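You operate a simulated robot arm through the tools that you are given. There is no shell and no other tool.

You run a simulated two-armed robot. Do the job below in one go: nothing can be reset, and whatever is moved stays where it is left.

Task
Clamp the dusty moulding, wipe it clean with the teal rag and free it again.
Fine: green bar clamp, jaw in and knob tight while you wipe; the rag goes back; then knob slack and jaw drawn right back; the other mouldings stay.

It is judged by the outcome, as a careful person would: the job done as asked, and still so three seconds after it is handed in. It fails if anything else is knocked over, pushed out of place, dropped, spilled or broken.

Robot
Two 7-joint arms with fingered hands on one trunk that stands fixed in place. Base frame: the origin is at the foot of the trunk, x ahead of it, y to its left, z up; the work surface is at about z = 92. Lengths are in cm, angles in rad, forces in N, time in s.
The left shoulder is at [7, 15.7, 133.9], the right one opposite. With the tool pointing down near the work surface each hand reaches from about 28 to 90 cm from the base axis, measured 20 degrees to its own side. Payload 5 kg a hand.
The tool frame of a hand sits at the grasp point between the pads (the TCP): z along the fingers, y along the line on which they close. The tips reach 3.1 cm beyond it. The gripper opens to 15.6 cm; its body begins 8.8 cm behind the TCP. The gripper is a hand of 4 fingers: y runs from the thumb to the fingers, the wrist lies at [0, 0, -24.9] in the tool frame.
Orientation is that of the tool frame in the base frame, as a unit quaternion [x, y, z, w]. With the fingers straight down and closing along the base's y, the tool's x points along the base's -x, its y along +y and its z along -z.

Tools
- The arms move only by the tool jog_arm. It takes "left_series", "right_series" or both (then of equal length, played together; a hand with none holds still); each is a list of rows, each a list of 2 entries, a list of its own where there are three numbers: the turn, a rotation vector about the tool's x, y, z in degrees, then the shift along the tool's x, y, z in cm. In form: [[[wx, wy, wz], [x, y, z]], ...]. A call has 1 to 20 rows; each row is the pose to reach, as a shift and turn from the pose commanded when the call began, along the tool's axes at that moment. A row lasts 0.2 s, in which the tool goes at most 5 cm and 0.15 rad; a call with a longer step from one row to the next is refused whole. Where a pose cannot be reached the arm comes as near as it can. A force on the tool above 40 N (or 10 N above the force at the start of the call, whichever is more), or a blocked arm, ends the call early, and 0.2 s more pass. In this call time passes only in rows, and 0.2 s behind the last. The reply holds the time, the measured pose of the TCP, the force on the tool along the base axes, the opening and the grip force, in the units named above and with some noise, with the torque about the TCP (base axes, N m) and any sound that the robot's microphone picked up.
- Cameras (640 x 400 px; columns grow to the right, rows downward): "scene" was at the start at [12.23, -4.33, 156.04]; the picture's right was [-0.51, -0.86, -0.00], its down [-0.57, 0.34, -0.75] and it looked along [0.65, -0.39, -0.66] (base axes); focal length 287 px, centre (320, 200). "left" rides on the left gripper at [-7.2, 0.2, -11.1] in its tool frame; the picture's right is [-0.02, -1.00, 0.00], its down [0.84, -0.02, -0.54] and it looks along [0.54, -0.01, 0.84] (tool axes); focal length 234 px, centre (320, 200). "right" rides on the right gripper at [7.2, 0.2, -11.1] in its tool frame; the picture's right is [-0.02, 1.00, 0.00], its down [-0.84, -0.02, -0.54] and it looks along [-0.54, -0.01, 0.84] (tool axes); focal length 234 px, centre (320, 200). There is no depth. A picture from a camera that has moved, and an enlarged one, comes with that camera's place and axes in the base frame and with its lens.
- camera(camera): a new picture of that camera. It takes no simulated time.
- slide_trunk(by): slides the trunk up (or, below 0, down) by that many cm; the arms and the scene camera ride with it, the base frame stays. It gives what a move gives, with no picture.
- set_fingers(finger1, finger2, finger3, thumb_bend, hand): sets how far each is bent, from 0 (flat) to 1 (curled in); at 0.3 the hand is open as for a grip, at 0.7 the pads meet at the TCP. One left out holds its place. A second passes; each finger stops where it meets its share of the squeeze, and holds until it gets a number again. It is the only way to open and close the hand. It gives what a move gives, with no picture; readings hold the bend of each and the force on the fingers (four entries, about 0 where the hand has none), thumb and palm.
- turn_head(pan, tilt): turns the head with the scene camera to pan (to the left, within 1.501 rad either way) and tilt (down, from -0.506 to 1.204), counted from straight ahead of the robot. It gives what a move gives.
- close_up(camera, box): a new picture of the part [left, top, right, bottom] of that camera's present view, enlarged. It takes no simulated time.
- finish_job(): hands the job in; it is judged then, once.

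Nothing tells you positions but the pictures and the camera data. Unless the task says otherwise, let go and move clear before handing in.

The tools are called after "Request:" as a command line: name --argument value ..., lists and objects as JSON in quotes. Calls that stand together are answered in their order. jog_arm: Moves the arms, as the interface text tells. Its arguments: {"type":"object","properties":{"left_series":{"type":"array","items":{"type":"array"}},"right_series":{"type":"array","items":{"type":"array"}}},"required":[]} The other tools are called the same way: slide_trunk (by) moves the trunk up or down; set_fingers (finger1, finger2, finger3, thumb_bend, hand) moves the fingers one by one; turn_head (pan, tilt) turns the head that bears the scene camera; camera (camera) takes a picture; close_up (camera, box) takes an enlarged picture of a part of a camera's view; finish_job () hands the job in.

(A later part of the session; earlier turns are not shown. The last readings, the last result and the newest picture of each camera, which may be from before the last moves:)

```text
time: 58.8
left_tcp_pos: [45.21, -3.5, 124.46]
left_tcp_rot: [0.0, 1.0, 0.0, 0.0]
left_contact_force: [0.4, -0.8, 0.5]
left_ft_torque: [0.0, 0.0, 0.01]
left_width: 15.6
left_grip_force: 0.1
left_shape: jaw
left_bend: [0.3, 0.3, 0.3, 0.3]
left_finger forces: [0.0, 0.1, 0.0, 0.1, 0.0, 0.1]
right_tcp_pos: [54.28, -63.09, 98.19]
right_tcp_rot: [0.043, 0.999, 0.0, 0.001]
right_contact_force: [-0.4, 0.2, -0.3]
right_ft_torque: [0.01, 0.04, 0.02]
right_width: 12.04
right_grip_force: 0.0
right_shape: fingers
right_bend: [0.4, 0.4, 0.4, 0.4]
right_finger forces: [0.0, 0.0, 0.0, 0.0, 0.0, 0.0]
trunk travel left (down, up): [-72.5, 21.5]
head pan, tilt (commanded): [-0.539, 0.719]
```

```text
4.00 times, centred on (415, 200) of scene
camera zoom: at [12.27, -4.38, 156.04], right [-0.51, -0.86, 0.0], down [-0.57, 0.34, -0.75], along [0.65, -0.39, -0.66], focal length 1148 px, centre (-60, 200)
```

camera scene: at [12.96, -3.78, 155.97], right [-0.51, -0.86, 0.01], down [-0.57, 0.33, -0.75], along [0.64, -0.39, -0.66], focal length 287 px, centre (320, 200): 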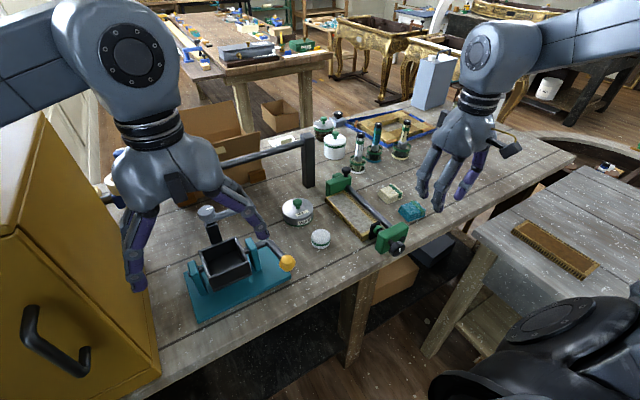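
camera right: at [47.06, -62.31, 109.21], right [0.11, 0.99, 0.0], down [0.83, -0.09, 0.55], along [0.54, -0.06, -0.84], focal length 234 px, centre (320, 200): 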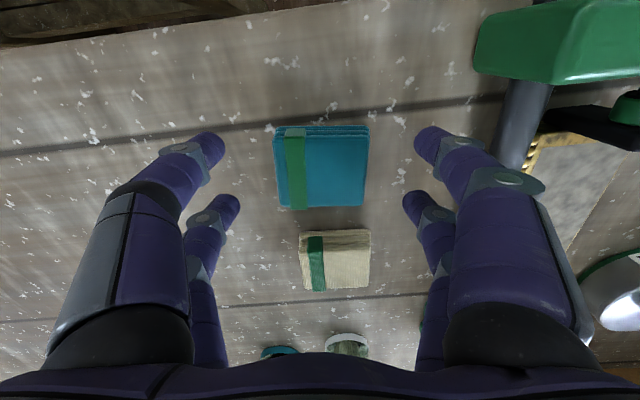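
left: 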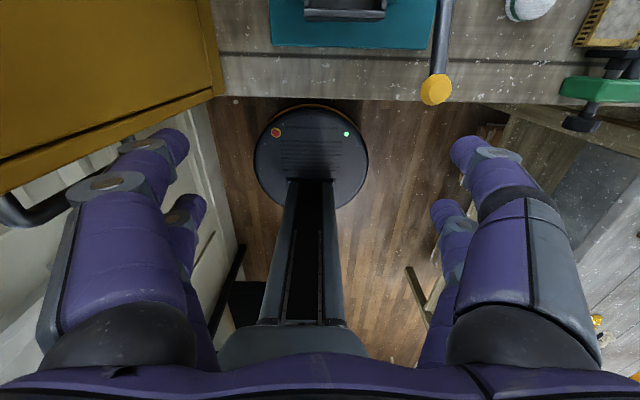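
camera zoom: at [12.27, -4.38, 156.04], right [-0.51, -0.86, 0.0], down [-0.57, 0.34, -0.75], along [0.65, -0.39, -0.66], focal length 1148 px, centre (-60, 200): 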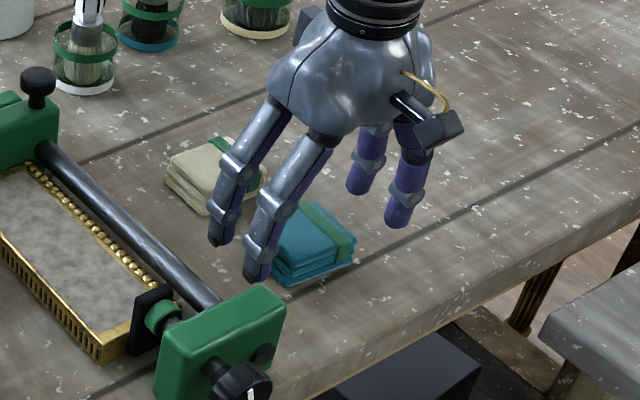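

The rag lies centred between the fingers. I'll go down 2 cm more, leaving the rag's lower part free below the fingertips, and close gently.

Request:
jog_arm --right_series '[[[0, 0, 0], [0, 0.2, 1]], [[0, 0, 0], [0, 0.2, 2]]]'

Request:
set_fingers --hand "right" --finger1 0.51 --finger2 0.51 --finger3 0.51 --thumb_bend 0.51

Request:
camera --camera "right"

Request:
close_up --camera "scene" --box '[370, 170, 460, 250]'

```text
time: 59.4
left_tcp_pos: [45.25, -3.64, 124.29]
left_tcp_rot: [0.0, 1.0, 0.0, 0.001]
left_contact_force: [-0.4, -0.3, 0.4]
left_ft_torque: [-0.02, 0.0, 0.0]
left_width: 15.6
left_grip_force: 0.0
left_shape: jaw
left_bend: [0.3, 0.3, 0.3, 0.3]
left_finger forces: [0.0, 0.0, 0.0, 0.0, 0.0, 0.0]
right_tcp_pos: [54.48, -62.69, 96.03]
right_tcp_rot: [0.043, 0.999, 0.001, 0.002]
right_contact_force: [0.6, -1.0, -0.1]
right_ft_torque: [-0.01, 0.03, -0.01]
right_width: 12.07
right_grip_force: 0.1
right_shape: fingers
right_bend: [0.4, 0.4, 0.4, 0.4]
right_finger forces: [0.0, 0.0, 0.1, 0.0, 0.1, 0.1]
trunk travel left (down, up): [-72.5, 21.5]
head pan, tilt (commanded): [-0.539, 0.719]
```

```text
time: 60.4
left_tcp_pos: [45.06, -3.55, 124.4]
left_tcp_rot: [0.001, 1.0, 0.0, 0.002]
left_contact_force: [0.4, 0.4, 0.3]
left_ft_torque: [0.03, -0.01, 0.0]
left_width: 15.6
left_grip_force: 0.1
left_shape: jaw
left_bend: [0.3, 0.3, 0.3, 0.3]
left_finger forces: [0.0, 0.0, 0.0, 0.0, 0.1, 0.0]
right_tcp_pos: [54.42, -62.71, 96.04]
right_tcp_rot: [0.044, 0.999, 0.001, 0.0]
right_contact_force: [-0.5, 0.1, -0.5]
right_ft_torque: [-0.02, -0.01, -0.02]
right_width: 7.75
right_grip_force: 0.2
right_shape: fingers
right_bend: [0.51, 0.51, 0.51, 0.51]
right_finger forces: [0.1, 0.0, 0.0, 0.0, 0.1, 0.0]
trunk travel left (down, up): [-72.5, 21.5]
head pan, tilt (commanded): [-0.539, 0.719]
```

```text
taken
camera right: at [47.21, -61.92, 107.2], right [0.11, 0.99, 0.0], down [0.83, -0.09, 0.55], along [0.54, -0.06, -0.84], focal length 234 px, centre (320, 200)
```

right: 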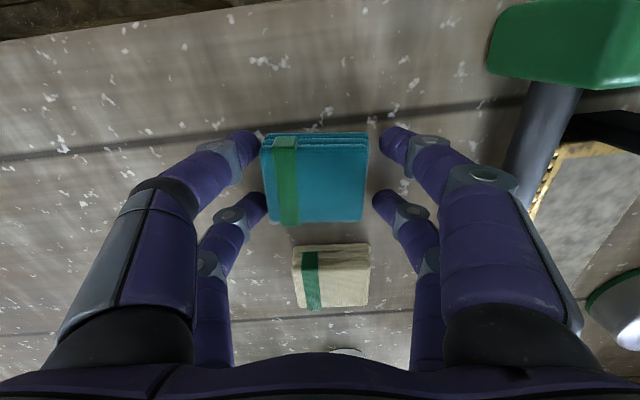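

```text
5.00 times, centred on (415, 210) of scene
camera zoom: at [12.23, -4.38, 156.04], right [-0.51, -0.86, 0.0], down [-0.57, 0.34, -0.75], along [0.65, -0.39, -0.66], focal length 1436 px, centre (-155, 150)
```

zoom: 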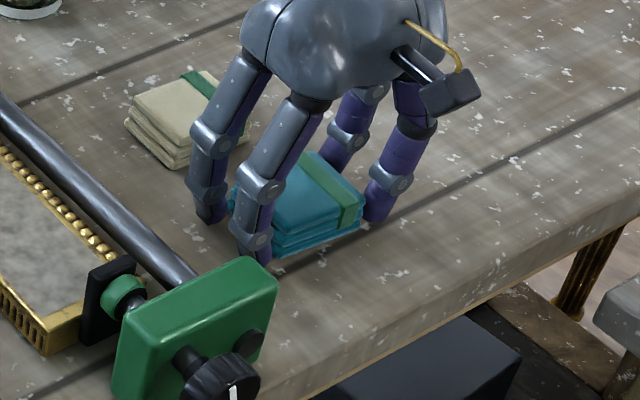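

The fingers straddle the rag with the hand a touch too far to +y. I'll shift 0.25 cm, raise 0.3 cm so the rag protrudes below the tips, and grip.

Request:
jog_arm --right_series '[[[0, 0, 0], [0, -0.25, -0.3]], [[0, 0, 0], [0, -0.25, -0.3]]]'

Request:
set_fingers --hand "right" --finger1 0.62 --finger2 0.62 --finger3 0.62 --thumb_bend 0.62

Request:
camera --camera "right"

Request:
close_up --camera "scene" --box '[370, 170, 460, 250]'

```text
time: 61.0
left_tcp_pos: [44.98, -3.52, 124.44]
left_tcp_rot: [0.0, 1.0, 0.001, 0.002]
left_contact_force: [-0.9, -0.6, 0.2]
left_ft_torque: [-0.02, 0.01, -0.02]
left_width: 15.6
left_grip_force: 0.1
left_shape: jaw
left_bend: [0.3, 0.3, 0.3, 0.3]
left_finger forces: [0.1, 0.0, 0.1, 0.0, 0.0, 0.1]
right_tcp_pos: [54.47, -62.86, 96.4]
right_tcp_rot: [0.042, 0.999, 0.0, 0.0]
right_contact_force: [0.2, -0.9, -0.1]
right_ft_torque: [-0.02, -0.04, -0.06]
right_width: 7.74
right_grip_force: 0.0
right_shape: fingers
right_bend: [0.51, 0.51, 0.51, 0.51]
right_finger forces: [0.1, 0.0, 0.0, 0.0, 0.1, 0.0]
trunk travel left (down, up): [-72.5, 21.5]
head pan, tilt (commanded): [-0.539, 0.719]
```

```text
time: 62.0
left_tcp_pos: [45.12, -3.57, 124.46]
left_tcp_rot: [0.0, 1.0, 0.0, 0.0]
left_contact_force: [0.4, 0.5, -0.2]
left_ft_torque: [0.03, 0.01, 0.02]
left_width: 15.61
left_grip_force: 0.1
left_shape: jaw
left_bend: [0.3, 0.3, 0.3, 0.3]
left_finger forces: [0.0, 0.0, 0.0, 0.0, 0.0, 0.1]
right_tcp_pos: [54.38, -62.94, 96.29]
right_tcp_rot: [0.042, 0.999, -0.001, 0.0]
right_contact_force: [0.2, -0.9, 0.5]
right_ft_torque: [0.04, -0.02, 0.01]
right_width: 6.68
right_grip_force: 16.7
right_shape: fingers
right_bend: [0.52, 0.53, 0.54, 0.58]
right_finger forces: [8.2, 8.1, 6.4, 0.0, 9.9, 0.1]
trunk travel left (down, up): [-72.5, 21.5]
head pan, tilt (commanded): [-0.539, 0.719]
```

```text
taken
camera right: at [47.23, -62.18, 107.49], right [0.11, 0.99, 0.0], down [0.83, -0.09, 0.55], along [0.54, -0.06, -0.84], focal length 234 px, centre (320, 200)
```

right: 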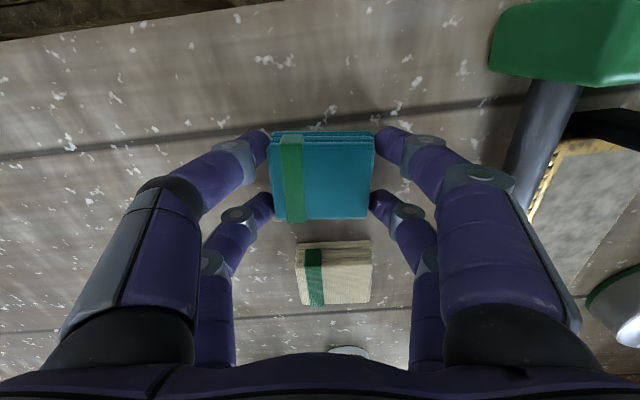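

```text
5.00 times, centred on (415, 210) of scene
camera zoom: at [12.23, -4.39, 156.04], right [-0.51, -0.86, 0.0], down [-0.57, 0.34, -0.75], along [0.65, -0.39, -0.66], focal length 1436 px, centre (-155, 150)
```

zoom: 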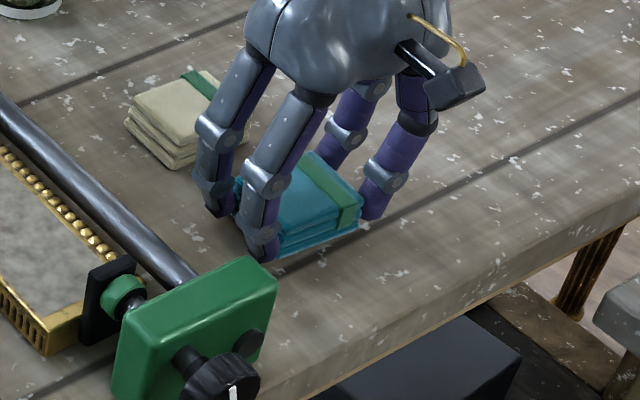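

The rag is held by all four fingers (about 17 N). I'll lift it straight up and check it comes along.

Request:
jog_arm --right_series '[[[0, 0, 0], [0, 0, -1]], [[0, 0, 0], [0, 0, -3]], [[0, 0, 0], [0, 0, -6]], [[0, 0, 0], [0, 0, -9]]]'

Request:
camera --camera "right"

Request:
close_up --camera "scene" --box '[350, 130, 460, 260]'

```text
time: 63.0
left_tcp_pos: [45.19, -3.54, 124.33]
left_tcp_rot: [0.0, 1.0, 0.0, 0.001]
left_contact_force: [-0.8, -0.1, -0.1]
left_ft_torque: [-0.01, -0.02, -0.01]
left_width: 15.57
left_grip_force: 0.1
left_shape: jaw
left_bend: [0.3, 0.3, 0.3, 0.3]
left_finger forces: [0.1, 0.0, 0.0, 0.1, 0.0, 0.1]
right_tcp_pos: [54.05, -62.9, 105.42]
right_tcp_rot: [0.043, 0.999, 0.0, 0.0]
right_contact_force: [0.5, -0.3, -0.7]
right_ft_torque: [0.0, -0.03, 0.01]
right_width: 6.68
right_grip_force: 16.6
right_shape: fingers
right_bend: [0.52, 0.53, 0.54, 0.58]
right_finger forces: [8.2, 8.2, 6.6, 0.1, 10.0, 0.0]
trunk travel left (down, up): [-72.5, 21.5]
head pan, tilt (commanded): [-0.539, 0.719]
```

```text
taken
camera right: at [46.94, -62.14, 116.62], right [0.11, 0.99, 0.0], down [0.83, -0.09, 0.54], along [0.54, -0.06, -0.84], focal length 234 px, centre (320, 200)
```

right: 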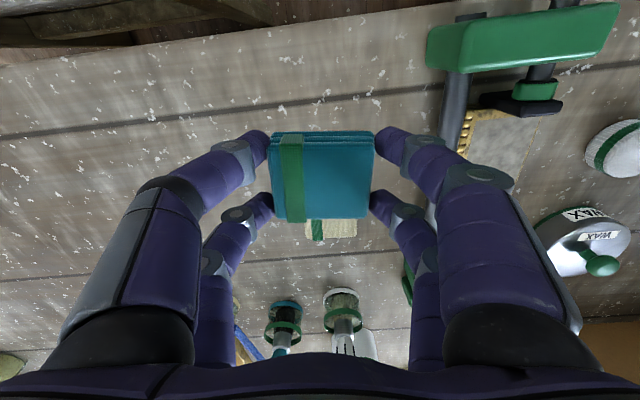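

```text
3.08 times, centred on (405, 195) of scene
camera zoom: at [12.15, -4.29, 156.05], right [-0.51, -0.86, 0.0], down [-0.57, 0.34, -0.75], along [0.65, -0.39, -0.66], focal length 883 px, centre (58, 215)
```

zoom: 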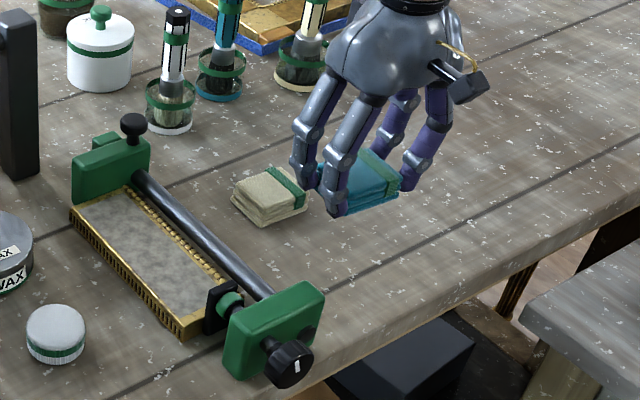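

The rag hangs securely. I'll carry it over the moulding, turning the hand a quarter turn so the fingers lie along the moulding's length and stay clear of the bar.

Request:
jog_arm --right_series '[[[0, 0, -7.3], [-0.54, 1.3, 0]], [[0, 0, -14.6], [-1.07, 2.6, 0]], [[0, 0, -21.9], [-1.61, 3.9, 0]], [[0, 0, -29.2], [-2.14, 5.2, 0]], [[0, 0, -36.5], [-2.68, 6.5, 0]], [[0, 0, -43.8], [-3.2, 7.8, 0]], [[0, 0, -51.1], [-3.75, 9.1, 0]], [[0, 0, -58.4], [-4.3, 10.4, 0]], [[0, 0, -65.7], [-4.8, 11.7, 0]], [[0, 0, -73], [-5.4, 13, 0]], [[0, 0, -80.3], [-5.9, 14.3, 0]], [[0, 0, -87.6], [-6.4, 15.6, 0]], [[0, 0, -95], [-7, 16.9, 0]]]'

Request:
camera --camera "right"

Request:
close_up --camera "scene" --box '[310, 130, 430, 260]'

```text
time: 65.8
left_tcp_pos: [45.17, -3.5, 124.34]
left_tcp_rot: [0.001, 1.0, 0.0, 0.0]
left_contact_force: [0.0, -0.1, -0.5]
left_ft_torque: [0.01, 0.02, -0.02]
left_width: 15.6
left_grip_force: 0.1
left_shape: jaw
left_bend: [0.3, 0.3, 0.3, 0.3]
left_finger forces: [0.0, 0.0, 0.0, 0.0, 0.1, 0.0]
right_tcp_pos: [63.16, -46.57, 105.09]
right_tcp_rot: [0.708, -0.706, 0.0, 0.001]
right_contact_force: [0.5, 0.5, 0.5]
right_ft_torque: [0.01, 0.02, 0.02]
right_width: 6.69
right_grip_force: 16.5
right_shape: fingers
right_bend: [0.52, 0.53, 0.54, 0.58]
right_finger forces: [8.2, 8.3, 6.5, 0.1, 9.9, 0.0]
trunk travel left (down, up): [-72.5, 21.5]
head pan, tilt (commanded): [-0.539, 0.719]
```

```text
taken
camera right: at [62.91, -53.85, 116.32], right [-1.0, 0.02, 0.0], down [0.02, 0.84, 0.54], along [0.01, 0.54, -0.84], focal length 234 px, centre (320, 200)
```

right: 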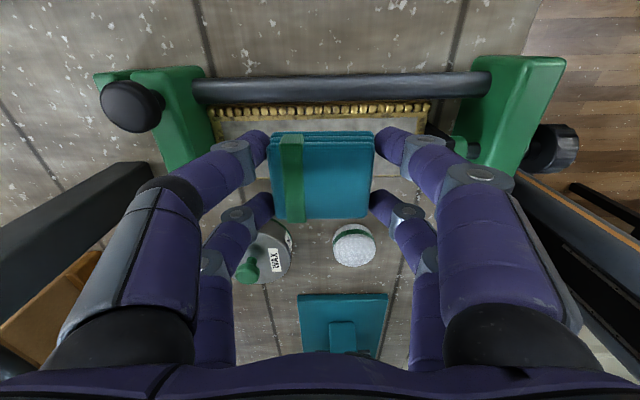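

```text
3.08 times, centred on (370, 195) of scene
camera zoom: at [12.32, -4.31, 156.04], right [-0.51, -0.86, 0.0], down [-0.57, 0.34, -0.75], along [0.65, -0.39, -0.66], focal length 883 px, centre (166, 215)
```

zoom: 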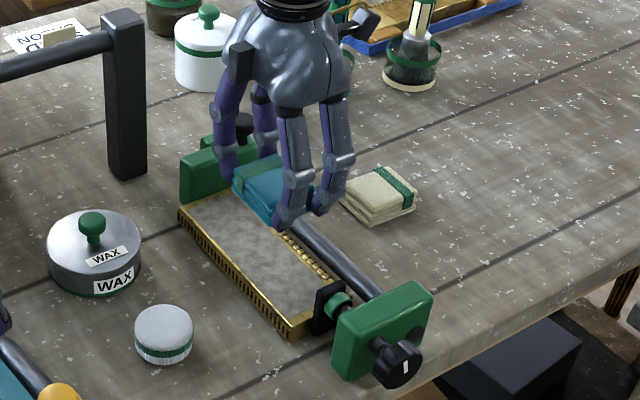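

The hand is centred over the moulding (about 10 cm to each end), rag aligned. I'll shift to the panel's centre line and lower until the rag just touches.

Request:
jog_arm --right_series '[[[0, 0, 0], [-0.3, 0, 2]], [[0, 0, 0], [-0.6, 0, 4]], [[0, 0, 0], [-0.6, 0, 5.5]], [[0, 0, 0], [-0.6, 0, 6]]]'

Request:
camera --camera "right"

Request:
close_up --camera "scene" --box '[310, 150, 410, 250]'

```text
time: 66.8
left_tcp_pos: [45.11, -3.6, 124.39]
left_tcp_rot: [0.0, 1.0, 0.0, 0.001]
left_contact_force: [-0.7, 0.3, 0.0]
left_ft_torque: [0.0, -0.01, 0.02]
left_width: 15.57
left_grip_force: 0.0
left_shape: jaw
left_bend: [0.3, 0.3, 0.3, 0.3]
left_finger forces: [0.1, 0.0, 0.0, 0.1, 0.1, 0.0]
right_tcp_pos: [63.02, -46.08, 99.43]
right_tcp_rot: [0.708, -0.706, 0.001, -0.001]
right_contact_force: [0.2, 0.2, -0.5]
right_ft_torque: [0.02, 0.02, 0.0]
right_width: 6.69
right_grip_force: 16.3
right_shape: fingers
right_bend: [0.52, 0.53, 0.54, 0.58]
right_finger forces: [8.1, 8.2, 6.4, 0.0, 9.9, 0.1]
trunk travel left (down, up): [-72.5, 21.5]
head pan, tilt (commanded): [-0.539, 0.719]
```

```text
taken
camera right: at [62.71, -53.27, 110.49], right [-1.0, 0.02, 0.0], down [0.02, 0.84, 0.55], along [0.01, 0.54, -0.84], focal length 234 px, centre (320, 200)
```

right: 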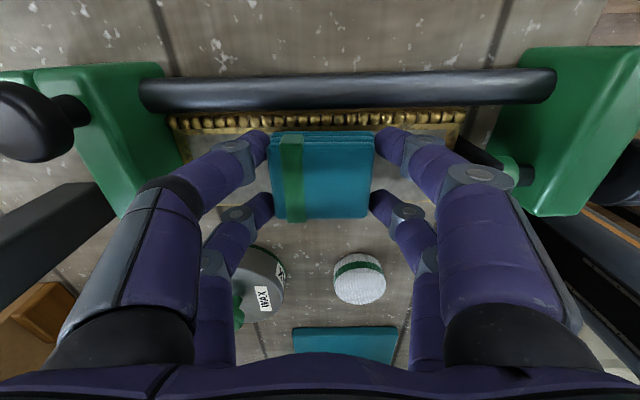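

```text
4.00 times, centred on (360, 200) of scene
camera zoom: at [12.25, -4.4, 156.04], right [-0.51, -0.86, 0.0], down [-0.57, 0.34, -0.75], along [0.65, -0.39, -0.66], focal length 1148 px, centre (160, 200)
```

zoom: 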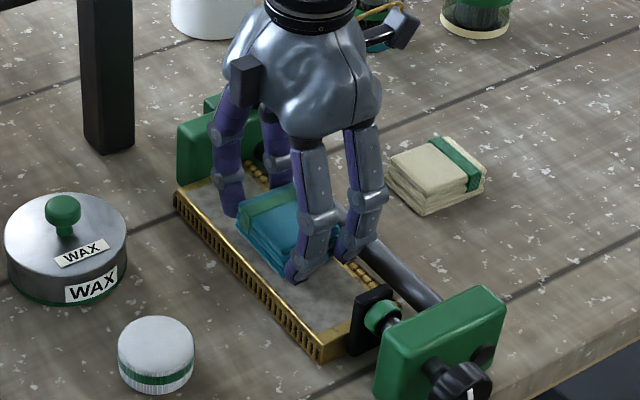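

About 1 cm left to the panel. I'll lower in 0.2 cm steps and watch the vertical force.

Request:
jog_arm --right_series '[[[0, 0, 0], [0, 0, 0.2]], [[0, 0, 0], [0, 0, 0.4]], [[0, 0, 0], [0, 0, 0.6]], [[0, 0, 0], [0, 0, 0.8]]]'

Request:
close_up --camera "scene" --box '[330, 170, 400, 240]'

```text
time: 67.8
left_tcp_pos: [45.1, -3.37, 124.44]
left_tcp_rot: [0.0, 1.0, 0.001, 0.0]
left_contact_force: [0.1, 0.2, 0.0]
left_ft_torque: [0.03, -0.03, -0.02]
left_width: 15.6
left_grip_force: 0.1
left_shape: jaw
left_bend: [0.3, 0.3, 0.3, 0.3]
left_finger forces: [0.0, 0.0, 0.0, 0.0, 0.1, 0.0]
right_tcp_pos: [62.83, -46.0, 98.6]
right_tcp_rot: [0.708, -0.706, 0.002, -0.002]
right_contact_force: [-0.3, -0.5, 6.6]
right_ft_torque: [-0.07, 0.12, 0.01]
right_width: 6.68
right_grip_force: 16.7
right_shape: fingers
right_bend: [0.52, 0.53, 0.54, 0.58]
right_finger forces: [8.3, 8.3, 6.4, 0.0, 10.0, 0.0]
trunk travel left (down, up): [-72.5, 21.5]
head pan, tilt (commanded): [-0.539, 0.719]
```

```text
5.71 times, centred on (365, 205) of scene
camera zoom: at [12.14, -4.32, 156.07], right [-0.51, -0.86, 0.0], down [-0.57, 0.34, -0.75], along [0.65, -0.39, -0.66], focal length 1641 px, centre (63, 171)
```

zoom: 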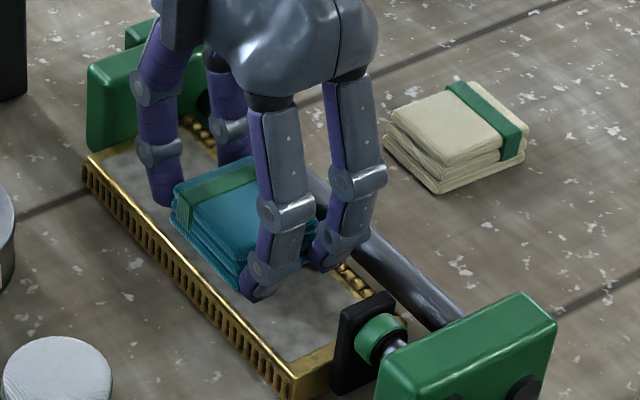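

The rag presses on the panel with about 6.6 N. I'll make a first stroke 4 cm toward the far end and see how the dust responds.

Request:
jog_arm --right_series '[[[0, 0, 0], [0, -0.6, 0]], [[0, 0, 0], [0, -1.2, 0]], [[0, 0, 0], [0, -1.8, 0]], [[0, 0, 0], [0, -2.4, 0]], [[0, 0, 0], [0, -3, 0]], [[0, 0, 0], [0, -3.6, 0]], [[0, 0, 0], [0, -4.2, 0]]]'

Request:
close_up --camera "scene" --box '[310, 150, 410, 250]'

Request:
camera --camera "right"

```text
time: 69.4
left_tcp_pos: [44.92, -3.41, 124.44]
left_tcp_rot: [0.0, 1.0, 0.0, 0.001]
left_contact_force: [-0.5, -0.2, -0.2]
left_ft_torque: [-0.04, 0.0, 0.0]
left_width: 15.58
left_grip_force: 0.0
left_shape: jaw
left_bend: [0.3, 0.3, 0.3, 0.3]
left_finger forces: [0.0, 0.0, 0.0, 0.0, 0.1, 0.0]
right_tcp_pos: [66.84, -46.05, 98.58]
right_tcp_rot: [0.707, -0.707, 0.001, -0.001]
right_contact_force: [-3.6, -1.1, 9.1]
right_ft_torque: [-0.06, 0.33, 0.0]
right_width: 6.7
right_grip_force: 17.0
right_shape: fingers
right_bend: [0.51, 0.51, 0.55, 0.58]
right_finger forces: [9.4, 9.3, 5.8, 0.1, 8.9, 0.0]
trunk travel left (down, up): [-72.5, 21.5]
head pan, tilt (commanded): [-0.539, 0.719]
```

```text
4.00 times, centred on (360, 200) of scene
camera zoom: at [12.04, -4.27, 156.07], right [-0.51, -0.86, 0.0], down [-0.56, 0.34, -0.75], along [0.65, -0.39, -0.66], focal length 1148 px, centre (160, 200)
```

zoom: 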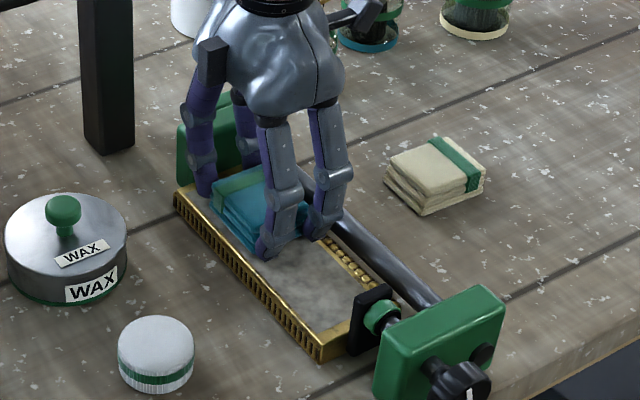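

```text
taken
camera right: at [66.6, -53.23, 109.79], right [-1.0, 0.02, 0.0], down [0.02, 0.84, 0.54], along [0.01, 0.54, -0.84], focal length 234 px, centre (320, 200)
```

right: 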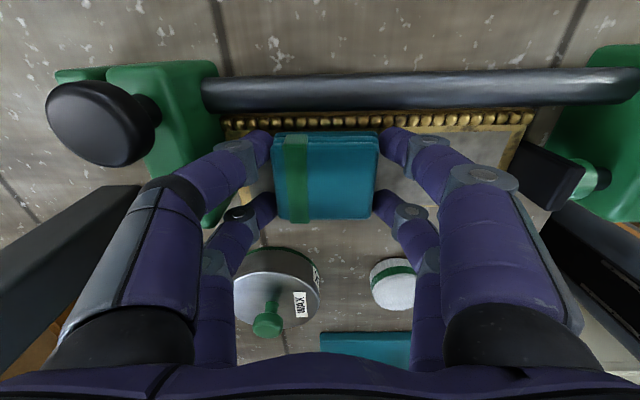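

The stroke works smoothly with modest friction. I'll sweep back toward the near end across the full length.

Request:
jog_arm --right_series '[[[0, 0, 0], [0, 0.7, 0]], [[0, 0, 0], [0, 1.4, 0]], [[0, 0, 0], [0, 2.1, 0]], [[0, 0, 0], [0, 2.8, 0]], [[0, 0, 0], [0, 3.5, 0]], [[0, 0, 0], [0, 4.2, 0]], [[0, 0, 0], [0, 4.9, 0]], [[0, 0, 0], [0, 5.6, 0]], [[0, 0, 0], [0, 6.3, 0]], [[0, 0, 0], [0, 7, 0]], [[0, 0, 0], [0, 7.7, 0]], [[0, 0, 0], [0, 8.4, 0]]]'

Request:
close_up --camera "scene" --box '[310, 150, 410, 250]'

Request:
camera --camera "right"

```text
time: 72.0
left_tcp_pos: [45.33, -3.32, 124.26]
left_tcp_rot: [0.0, 1.0, -0.001, 0.0]
left_contact_force: [-0.3, -0.6, -1.2]
left_ft_torque: [0.02, -0.02, 0.02]
left_width: 15.56
left_grip_force: 0.1
left_shape: jaw
left_bend: [0.3, 0.3, 0.3, 0.3]
left_finger forces: [0.0, 0.0, 0.0, 0.1, 0.1, 0.1]
right_tcp_pos: [58.98, -45.97, 98.77]
right_tcp_rot: [0.708, -0.707, 0.003, 0.0]
right_contact_force: [15.1, -2.0, 13.6]
right_ft_torque: [0.0, 0.2, 0.15]
right_width: 6.66
right_grip_force: 27.7
right_shape: fingers
right_bend: [0.53, 0.54, 0.53, 0.57]
right_finger forces: [16.8, 16.6, 9.2, 0.0, 13.6, 0.0]
trunk travel left (down, up): [-72.5, 21.5]
head pan, tilt (commanded): [-0.539, 0.719]
```

```text
4.00 times, centred on (360, 200) of scene
camera zoom: at [12.39, -4.23, 156.04], right [-0.51, -0.86, 0.0], down [-0.57, 0.34, -0.75], along [0.65, -0.39, -0.66], focal length 1148 px, centre (160, 200)
```

zoom: 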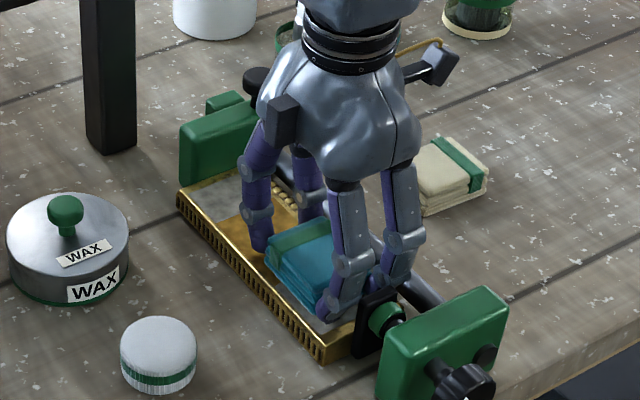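

```text
taken
camera right: at [58.78, -53.21, 109.81], right [-1.0, 0.02, 0.0], down [0.02, 0.84, 0.54], along [0.02, 0.54, -0.84], focal length 234 px, centre (320, 200)
```

right: 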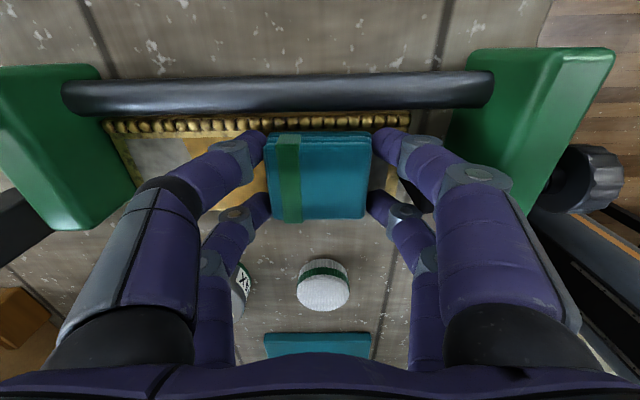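

The dust comes off: a gold strip shows where the rag passed. The near fingers have met the pad (15 N), so I'll ease back and lift a little to see what remains.

Request:
jog_arm --right_series '[[[0, 0, 0], [0, -0.5, 0]], [[0, 0, 0], [0, -1, -0.5]], [[0, 0, 0], [0, -1, -2]], [[0, 0, 0], [4, -1, -5]], [[0, 0, 0], [8, -1, -7]]]'

Request:
close_up --camera "scene" --box '[310, 150, 410, 250]'

Request:
camera --camera "right"

```text
time: 73.2
left_tcp_pos: [45.17, -3.58, 124.36]
left_tcp_rot: [0.001, 1.0, 0.001, 0.001]
left_contact_force: [-0.6, -0.1, -0.3]
left_ft_torque: [0.0, -0.02, -0.02]
left_width: 15.58
left_grip_force: 0.0
left_shape: jaw
left_bend: [0.3, 0.3, 0.3, 0.3]
left_finger forces: [0.0, 0.0, 0.0, 0.0, 0.1, 0.0]
right_tcp_pos: [59.82, -54.21, 105.49]
right_tcp_rot: [0.708, -0.706, -0.001, -0.001]
right_contact_force: [0.7, 0.6, -0.5]
right_ft_torque: [0.02, -0.03, 0.0]
right_width: 6.7
right_grip_force: 16.7
right_shape: fingers
right_bend: [0.52, 0.53, 0.54, 0.58]
right_finger forces: [8.1, 8.0, 6.4, 0.0, 9.7, 0.1]
trunk travel left (down, up): [-72.5, 21.5]
head pan, tilt (commanded): [-0.539, 0.719]
```

```text
4.00 times, centred on (360, 200) of scene
camera zoom: at [12.24, -4.6, 156.03], right [-0.51, -0.86, 0.0], down [-0.57, 0.34, -0.75], along [0.65, -0.38, -0.66], focal length 1148 px, centre (160, 200)
```

zoom: 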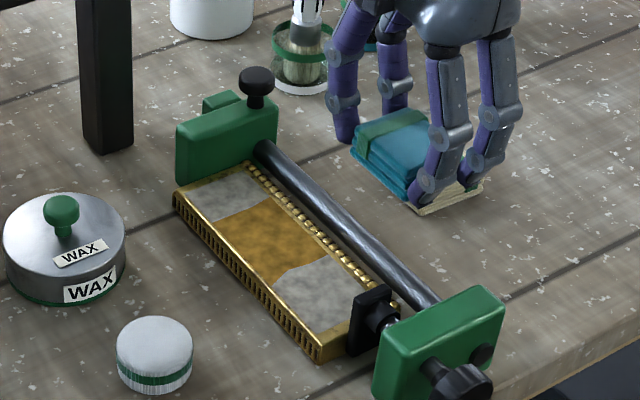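

```text
taken
camera right: at [59.66, -61.39, 116.61], right [-1.0, 0.02, 0.0], down [0.02, 0.84, 0.55], along [0.01, 0.55, -0.84], focal length 234 px, centre (320, 200)
```

right: 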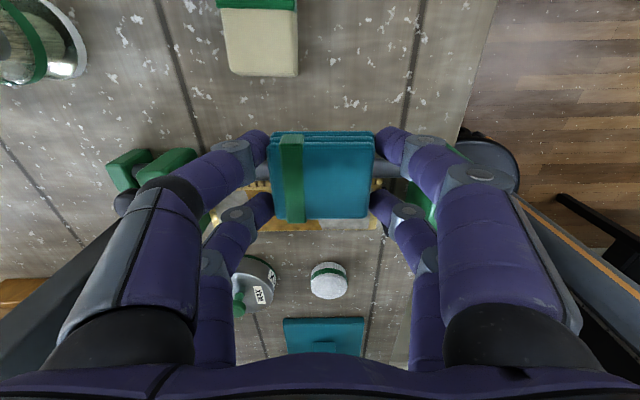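

The middle third is clean and the end thirds are still dusty. The collar looks dark again though, so I need to check whether the clamp has slackened.

Request:
close_up --camera "scene" --box '[365, 205, 435, 265]'

Request:
close_up --camera "scene" --box '[335, 175, 405, 245]'

```text
6.67 times, centred on (400, 235) of scene
camera zoom: at [12.24, -4.6, 156.03], right [-0.51, -0.86, 0.0], down [-0.57, 0.34, -0.75], along [0.65, -0.38, -0.66], focal length 1914 px, centre (-213, -33)
```

zoom: 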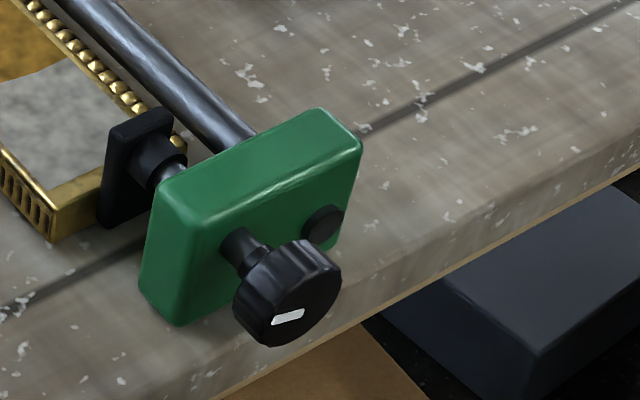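

```text
5.71 times, centred on (370, 210) of scene
camera zoom: at [12.24, -4.6, 156.03], right [-0.51, -0.86, 0.0], down [-0.57, 0.34, -0.75], along [0.65, -0.38, -0.66], focal length 1641 px, centre (34, 143)
```

zoom: 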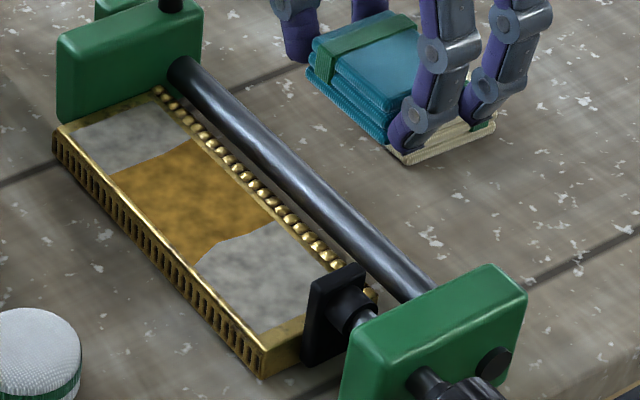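

The knob has backed off to about 105°, so the clamp must be tightened again before wiping on. First I'll look closely at the shape of the remaining dust to plan the strokes.

Request:
close_up --camera "scene" --box '[338, 190, 372, 222]'

Request:
close_up --camera "scene" --box '[362, 208, 396, 244]'

```text
12.50 times, centred on (355, 206) of scene
camera zoom: at [12.24, -4.6, 156.03], right [-0.51, -0.86, 0.0], down [-0.57, 0.34, -0.75], along [0.65, -0.38, -0.66], focal length 3589 px, centre (-118, 125)
```

zoom: 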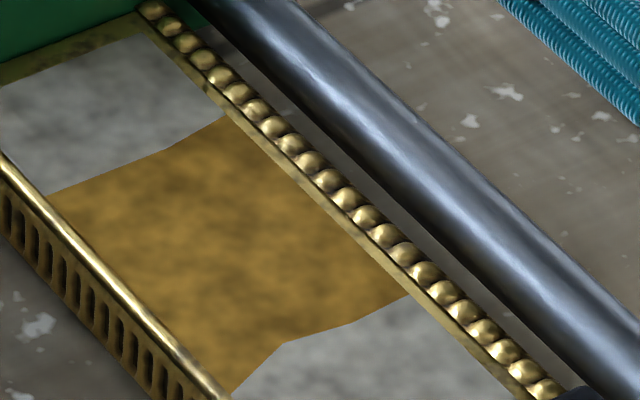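

```text
11.11 times, centred on (379, 226) of scene
camera zoom: at [12.24, -4.6, 156.03], right [-0.51, -0.86, 0.0], down [-0.57, 0.34, -0.75], along [0.65, -0.38, -0.66], focal length 3190 px, centre (-336, -89)
```

zoom: 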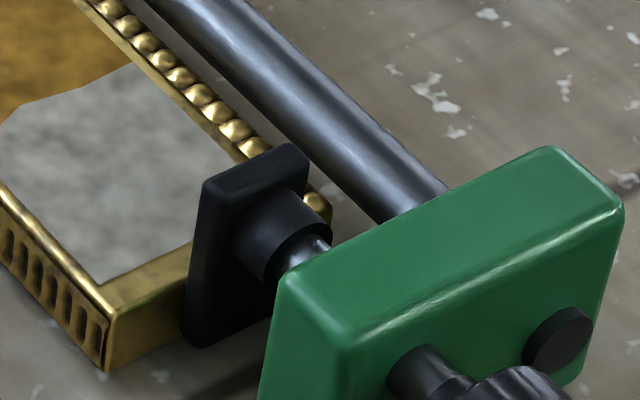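

The dust clears where the rag has slid back and forth a few centimetres over it, so the ends need more strokes and a hand orientation that keeps off the pad. I'll set the rag back on its spot, re-tighten the clamp, and then wipe with the fingers straddling in y.

Request:
jog_arm --right_series '[[[0, 0, 7.3], [0.7, 0.42, -0.5]], [[0, 0, 14.6], [1.35, 0.83, -1]], [[0, 0, 21.9], [2, 1.25, -1]], [[0, 0, 29.2], [2.7, 1.66, -1]], [[0, 0, 36.5], [3.35, 2.1, -1]], [[0, 0, 43.8], [4, 2.5, -1]], [[0, 0, 51.1], [4.7, 2.9, -1]], [[0, 0, 58.4], [5.35, 3.3, -1]], [[0, 0, 65.7], [6, 3.75, -1]], [[0, 0, 73], [6.7, 4.15, -1]], [[0, 0, 80.3], [7.35, 4.6, -1]], [[0, 0, 87.6], [8, 5, -0.5]], [[0, 0, 95], [8.7, 5.4, 0]]]'

Request:
jog_arm --right_series '[[[0, 0, 0], [0, 0, 1]], [[0, 0, 0], [0, 0, 2]]]'

Request:
camera --camera "right"

Request:
close_up --camera "scene" --box '[350, 150, 460, 260]'

```text
time: 76.0
left_tcp_pos: [45.13, -3.58, 124.31]
left_tcp_rot: [-0.001, 1.0, 0.0, 0.001]
left_contact_force: [0.2, -0.4, 0.3]
left_ft_torque: [-0.01, -0.05, 0.0]
left_width: 15.59
left_grip_force: 0.1
left_shape: jaw
left_bend: [0.3, 0.3, 0.3, 0.3]
left_finger forces: [0.0, 0.0, 0.0, 0.0, 0.0, 0.0]
right_tcp_pos: [54.15, -62.97, 105.71]
right_tcp_rot: [0.044, 0.999, 0.0, 0.001]
right_contact_force: [-0.3, -0.1, 0.1]
right_ft_torque: [0.01, -0.03, 0.02]
right_width: 6.68
right_grip_force: 16.2
right_shape: fingers
right_bend: [0.52, 0.53, 0.54, 0.58]
right_finger forces: [8.2, 8.0, 6.6, 0.1, 9.7, 0.0]
trunk travel left (down, up): [-72.5, 21.5]
head pan, tilt (commanded): [-0.539, 0.719]
```

```text
time: 76.6
left_tcp_pos: [45.05, -3.48, 124.48]
left_tcp_rot: [0.0, 1.0, 0.0, 0.001]
left_contact_force: [-0.6, 0.7, -0.4]
left_ft_torque: [0.0, 0.01, -0.01]
left_width: 15.59
left_grip_force: 0.1
left_shape: jaw
left_bend: [0.3, 0.3, 0.3, 0.3]
left_finger forces: [0.1, 0.1, 0.0, 0.0, 0.0, 0.1]
right_tcp_pos: [54.3, -62.73, 103.56]
right_tcp_rot: [0.044, 0.999, 0.0, 0.001]
right_contact_force: [0.3, -1.0, -0.4]
right_ft_torque: [0.04, 0.01, 0.0]
right_width: 6.68
right_grip_force: 17.1
right_shape: fingers
right_bend: [0.52, 0.53, 0.54, 0.58]
right_finger forces: [8.2, 8.0, 6.4, 0.0, 9.7, 0.0]
trunk travel left (down, up): [-72.5, 21.5]
head pan, tilt (commanded): [-0.539, 0.719]
```

```text
taken
camera right: at [47.15, -62.08, 114.75], right [0.11, 0.99, 0.0], down [0.83, -0.09, 0.55], along [0.54, -0.06, -0.84], focal length 234 px, centre (320, 200)
```

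right: 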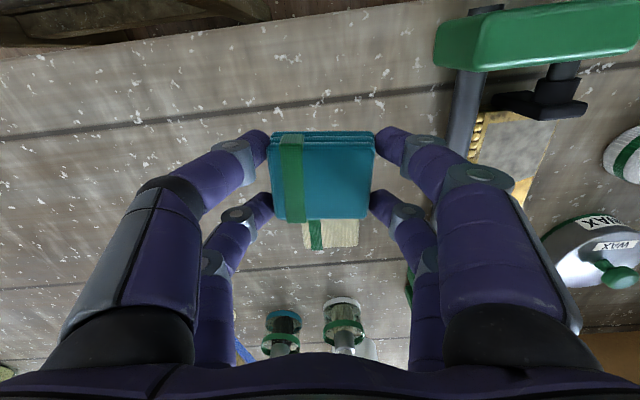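

```text
3.64 times, centred on (405, 205) of scene
camera zoom: at [12.26, -4.45, 156.04], right [-0.51, -0.86, 0.0], down [-0.57, 0.34, -0.75], along [0.65, -0.39, -0.66], focal length 1044 px, centre (11, 182)
```

zoom: 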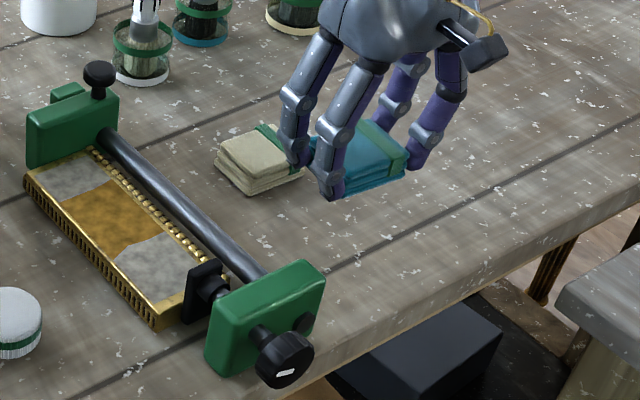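

Back over the rag's home spot. I'll lower it until it touches down, then compare the picture with the pick-up view.

Request:
jog_arm --right_series '[[[0, 0, 0], [0, 0, 3]], [[0, 0, 0], [0, 0, 5.5]], [[0, 0, 0], [0, 0, 6.5]], [[0, 0, 0], [0, 0, 6.8]], [[0, 0, 0], [0, 0, 7.0]]]'

Request:
camera --camera "right"

```text
time: 77.8
left_tcp_pos: [45.14, -3.52, 124.46]
left_tcp_rot: [0.001, 1.0, 0.0, 0.001]
left_contact_force: [0.3, 0.5, 0.1]
left_ft_torque: [-0.02, -0.01, 0.02]
left_width: 15.61
left_grip_force: 0.1
left_shape: jaw
left_bend: [0.3, 0.3, 0.3, 0.3]
left_finger forces: [0.0, 0.1, 0.0, 0.0, 0.0, 0.0]
right_tcp_pos: [54.24, -62.87, 96.54]
right_tcp_rot: [0.044, 0.999, 0.0, 0.0]
right_contact_force: [-0.8, 0.0, -0.6]
right_ft_torque: [0.0, -0.02, -0.01]
right_width: 6.7
right_grip_force: 15.9
right_shape: fingers
right_bend: [0.52, 0.53, 0.54, 0.58]
right_finger forces: [8.1, 7.9, 6.5, 0.1, 9.7, 0.0]
trunk travel left (down, up): [-72.5, 21.5]
head pan, tilt (commanded): [-0.539, 0.719]
```

```text
taken
camera right: at [47.04, -62.16, 107.7], right [0.11, 0.99, 0.0], down [0.83, -0.09, 0.55], along [0.54, -0.06, -0.84], focal length 234 px, centre (320, 200)
```

right: 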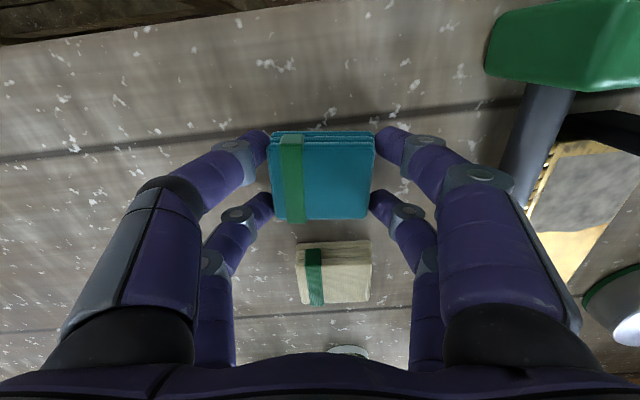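

The view matches the pick-up picture within a couple of millimetres. I'll lower the last bit and release.

Request:
jog_arm --right_series '[[[0, 0, 0], [0, 0, 0.1]], [[0, 0, 0], [0, 0, 0.2]]]'

Request:
set_fingers --hand "right" --finger1 0.45 --finger2 0.45 --finger3 0.45 --thumb_bend 0.45

Request:
camera --camera "right"

```text
time: 78.4
left_tcp_pos: [45.14, -3.44, 124.3]
left_tcp_rot: [-0.001, 1.0, 0.001, 0.001]
left_contact_force: [-0.4, -0.2, -0.2]
left_ft_torque: [-0.04, 0.05, 0.0]
left_width: 15.59
left_grip_force: 0.0
left_shape: jaw
left_bend: [0.3, 0.3, 0.3, 0.3]
left_finger forces: [0.0, 0.0, 0.0, 0.0, 0.0, 0.1]
right_tcp_pos: [54.35, -62.9, 96.29]
right_tcp_rot: [0.042, 0.999, 0.0, 0.001]
right_contact_force: [0.3, 0.4, 0.3]
right_ft_torque: [0.03, 0.04, 0.0]
right_width: 6.68
right_grip_force: 15.5
right_shape: fingers
right_bend: [0.52, 0.53, 0.54, 0.58]
right_finger forces: [8.2, 8.0, 6.5, 0.1, 9.7, 0.0]
trunk travel left (down, up): [-72.5, 21.5]
head pan, tilt (commanded): [-0.539, 0.719]
```

```text
time: 79.4
left_tcp_pos: [45.24, -3.52, 124.41]
left_tcp_rot: [0.0, 1.0, 0.0, 0.001]
left_contact_force: [1.0, -0.1, 0.0]
left_ft_torque: [0.01, 0.01, 0.01]
left_width: 15.62
left_grip_force: 0.1
left_shape: jaw
left_bend: [0.3, 0.3, 0.3, 0.3]
left_finger forces: [0.0, 0.0, 0.0, 0.0, 0.0, 0.0]
right_tcp_pos: [54.28, -62.87, 96.37]
right_tcp_rot: [0.043, 0.999, -0.001, 0.001]
right_contact_force: [0.1, -0.5, -0.8]
right_ft_torque: [0.01, 0.01, 0.0]
right_width: 10.06
right_grip_force: 0.1
right_shape: fingers
right_bend: [0.45, 0.45, 0.45, 0.45]
right_finger forces: [0.0, 0.0, 0.1, 0.0, 0.0, 0.0]
trunk travel left (down, up): [-72.5, 21.5]
head pan, tilt (commanded): [-0.539, 0.719]
```

```text
taken
camera right: at [47.06, -62.09, 107.52], right [0.11, 0.99, 0.0], down [0.83, -0.09, 0.55], along [0.54, -0.06, -0.84], focal length 234 px, centre (320, 200)
```

right: 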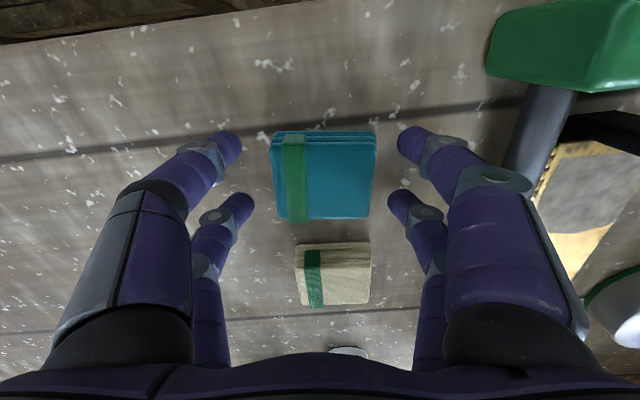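

The rag rests back on its spot. I'll raise the hand and go back to the front of the bench for the knob.

Request:
jog_arm --right_series '[[[0, 0, 0], [0, 0, -4]], [[0, 0, 0], [0, 0, -8]], [[0, 0, -1], [2.77, 1.8, -10.5]], [[0, 0, -2], [5.5, 3.6, -13]], [[0, 0, -3], [8.3, 5.4, -15.6]], [[0, 0, -4], [11.1, 7.2, -18.1]], [[0, 0, -5], [13.8, 9, -20.7]], [[0, 0, -5], [16.6, 10.8, -23.2]]]'

Request:
set_fingers --hand "right" --finger1 0.56 --finger2 0.56 --finger3 0.56 --thumb_bend 0.56

Request:
close_up --camera "right" --box '[210, 130, 400, 330]'

Request:
close_up --camera "scene" --box '[320, 160, 460, 270]'

```text
time: 81.2
left_tcp_pos: [44.88, -3.36, 124.48]
left_tcp_rot: [0.0, 1.0, -0.001, 0.002]
left_contact_force: [-0.6, 0.3, 0.4]
left_ft_torque: [-0.01, 0.01, -0.03]
left_width: 15.59
left_grip_force: 0.1
left_shape: jaw
left_bend: [0.3, 0.3, 0.3, 0.3]
left_finger forces: [0.0, 0.1, 0.1, 0.0, 0.0, 0.0]
right_tcp_pos: [38.56, -50.81, 119.65]
right_tcp_rot: [-0.001, 1.0, -0.001, 0.001]
right_contact_force: [0.4, 0.6, -0.6]
right_ft_torque: [-0.04, -0.04, 0.01]
right_width: 10.03
right_grip_force: 0.1
right_shape: fingers
right_bend: [0.45, 0.45, 0.45, 0.45]
right_finger forces: [0.1, 0.1, 0.0, 0.0, 0.1, 0.1]
trunk travel left (down, up): [-72.5, 21.5]
head pan, tilt (commanded): [-0.539, 0.719]
```

```text
time: 82.2
left_tcp_pos: [45.19, -3.38, 124.44]
left_tcp_rot: [0.0, 1.0, 0.0, 0.0]
left_contact_force: [-0.3, -0.1, -0.3]
left_ft_torque: [0.03, -0.01, 0.0]
left_width: 15.61
left_grip_force: 0.0
left_shape: jaw
left_bend: [0.3, 0.3, 0.3, 0.3]
left_finger forces: [0.1, 0.0, 0.1, 0.1, 0.0, 0.1]
right_tcp_pos: [38.67, -51.16, 119.44]
right_tcp_rot: [0.0, 1.0, 0.0, 0.0]
right_contact_force: [-0.4, -0.4, -0.2]
right_ft_torque: [-0.02, 0.0, -0.04]
right_width: 5.77
right_grip_force: 0.0
right_shape: fingers
right_bend: [0.56, 0.56, 0.56, 0.56]
right_finger forces: [0.1, 0.1, 0.1, 0.0, 0.1, 0.1]
trunk travel left (down, up): [-72.5, 21.5]
head pan, tilt (commanded): [-0.539, 0.719]
```

```text
2.00 times, centred on (305, 230) of right
camera zoom: at [31.47, -50.86, 130.54], right [0.02, 1.0, 0.0], down [0.84, -0.02, 0.55], along [0.55, -0.01, -0.84], focal length 468 px, centre (350, 140)
```

zoom: 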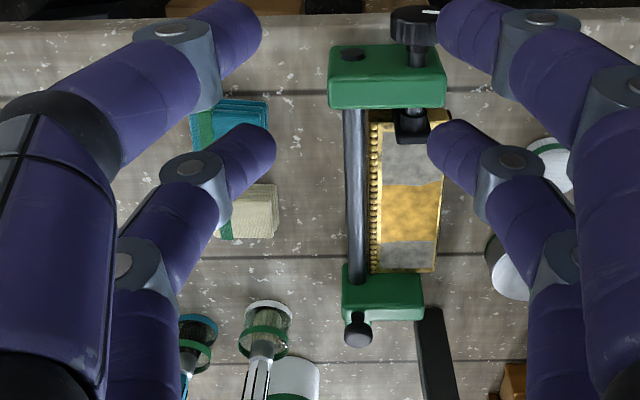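

```text
3.64 times, centred on (390, 215) of scene
camera zoom: at [12.24, -4.41, 156.04], right [-0.51, -0.86, 0.0], down [-0.57, 0.34, -0.75], along [0.65, -0.39, -0.66], focal length 1044 px, centre (66, 146)
```

zoom: 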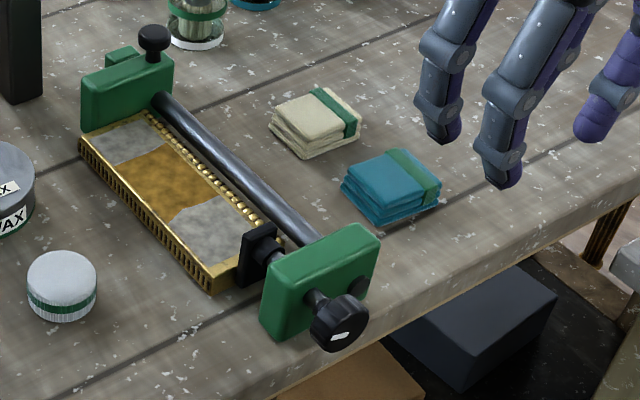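

Now I'll pitch the hand forward again in front of the knob with the same path as before.

Request:
jog_arm --right_series '[[[0, -6.4, 0], [1.5, 0.3, 1.5]], [[0, -12.9, 0], [3, 0.7, 3.1]], [[0, -19.3, 0], [4.5, 1, 4.7]], [[0, -25.7, 0], [6, 1.3, 6.2]], [[0, -32.1, 0], [6, 1.7, 7.8]], [[0, -38.6, 0], [6, 2, 9.4]], [[0, -45, 0], [6, 2.3, 10.9]], [[0, -51.4, 0], [6, 2.7, 12.5]], [[0, -57.9, 0], [6, 3, 14]], [[0, -64.3, 0], [6, 3.4, 15.6]], [[0, -70.7, 0], [6, 3.7, 17.2]], [[0, -77.1, 0], [6, 4.2, 18.8]], [[0, -83.6, 0], [6, 4.6, 20.6]], [[0, -90, 0], [6, 5, 22.5]], [[0, -90, 0], [6, 5, 22.5]]]'

Request:
camera --camera "right"

Request:
close_up --camera "right" --box '[230, 60, 410, 220]'

```text
time: 85.4
left_tcp_pos: [45.24, -3.38, 124.47]
left_tcp_rot: [0.0, 1.0, -0.002, 0.001]
left_contact_force: [-0.1, 0.2, 0.3]
left_ft_torque: [-0.03, 0.02, -0.02]
left_width: 15.6
left_grip_force: 0.0
left_shape: jaw
left_bend: [0.3, 0.3, 0.3, 0.3]
left_finger forces: [0.1, 0.2, 0.1, 0.0, 0.0, 0.0]
right_tcp_pos: [32.48, -45.83, 96.77]
right_tcp_rot: [0.0, 0.707, -0.001, 0.707]
right_contact_force: [0.6, 0.5, 0.1]
right_ft_torque: [-0.02, -0.02, -0.01]
right_width: 5.72
right_grip_force: 0.1
right_shape: fingers
right_bend: [0.56, 0.56, 0.56, 0.56]
right_finger forces: [0.1, 0.0, 0.0, 0.1, 0.1, 0.0]
right hand out of reach, approached as far as the arm can: row 4, 5, 6, 7, 8, 9, 10, 11, 12
trunk travel left (down, up): [-72.5, 21.5]
head pan, tilt (commanded): [-0.539, 0.719]
```

```text
taken
camera right: at [21.31, -45.63, 89.55], right [0.0, 1.0, 0.02], down [-0.54, -0.02, 0.84], along [0.84, -0.01, 0.54], focal length 234 px, centre (320, 200)
```

right: 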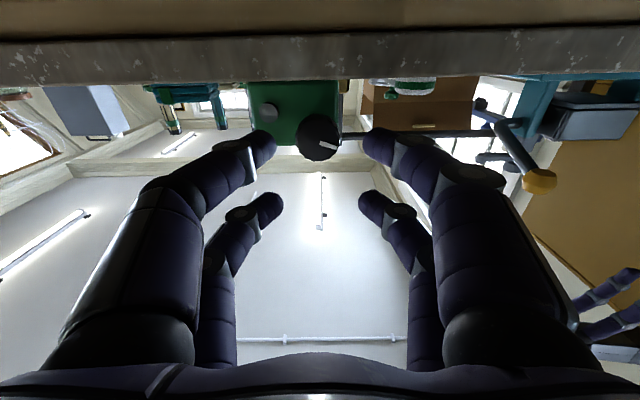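

```text
2.50 times, centred on (320, 140) of right
camera zoom: at [21.31, -45.63, 89.55], right [0.0, 1.0, 0.02], down [-0.54, -0.02, 0.84], along [0.84, -0.01, 0.54], focal length 585 px, centre (320, 350)
```

zoom: 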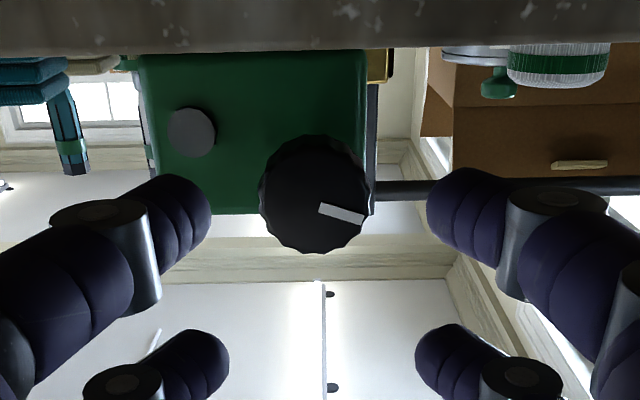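

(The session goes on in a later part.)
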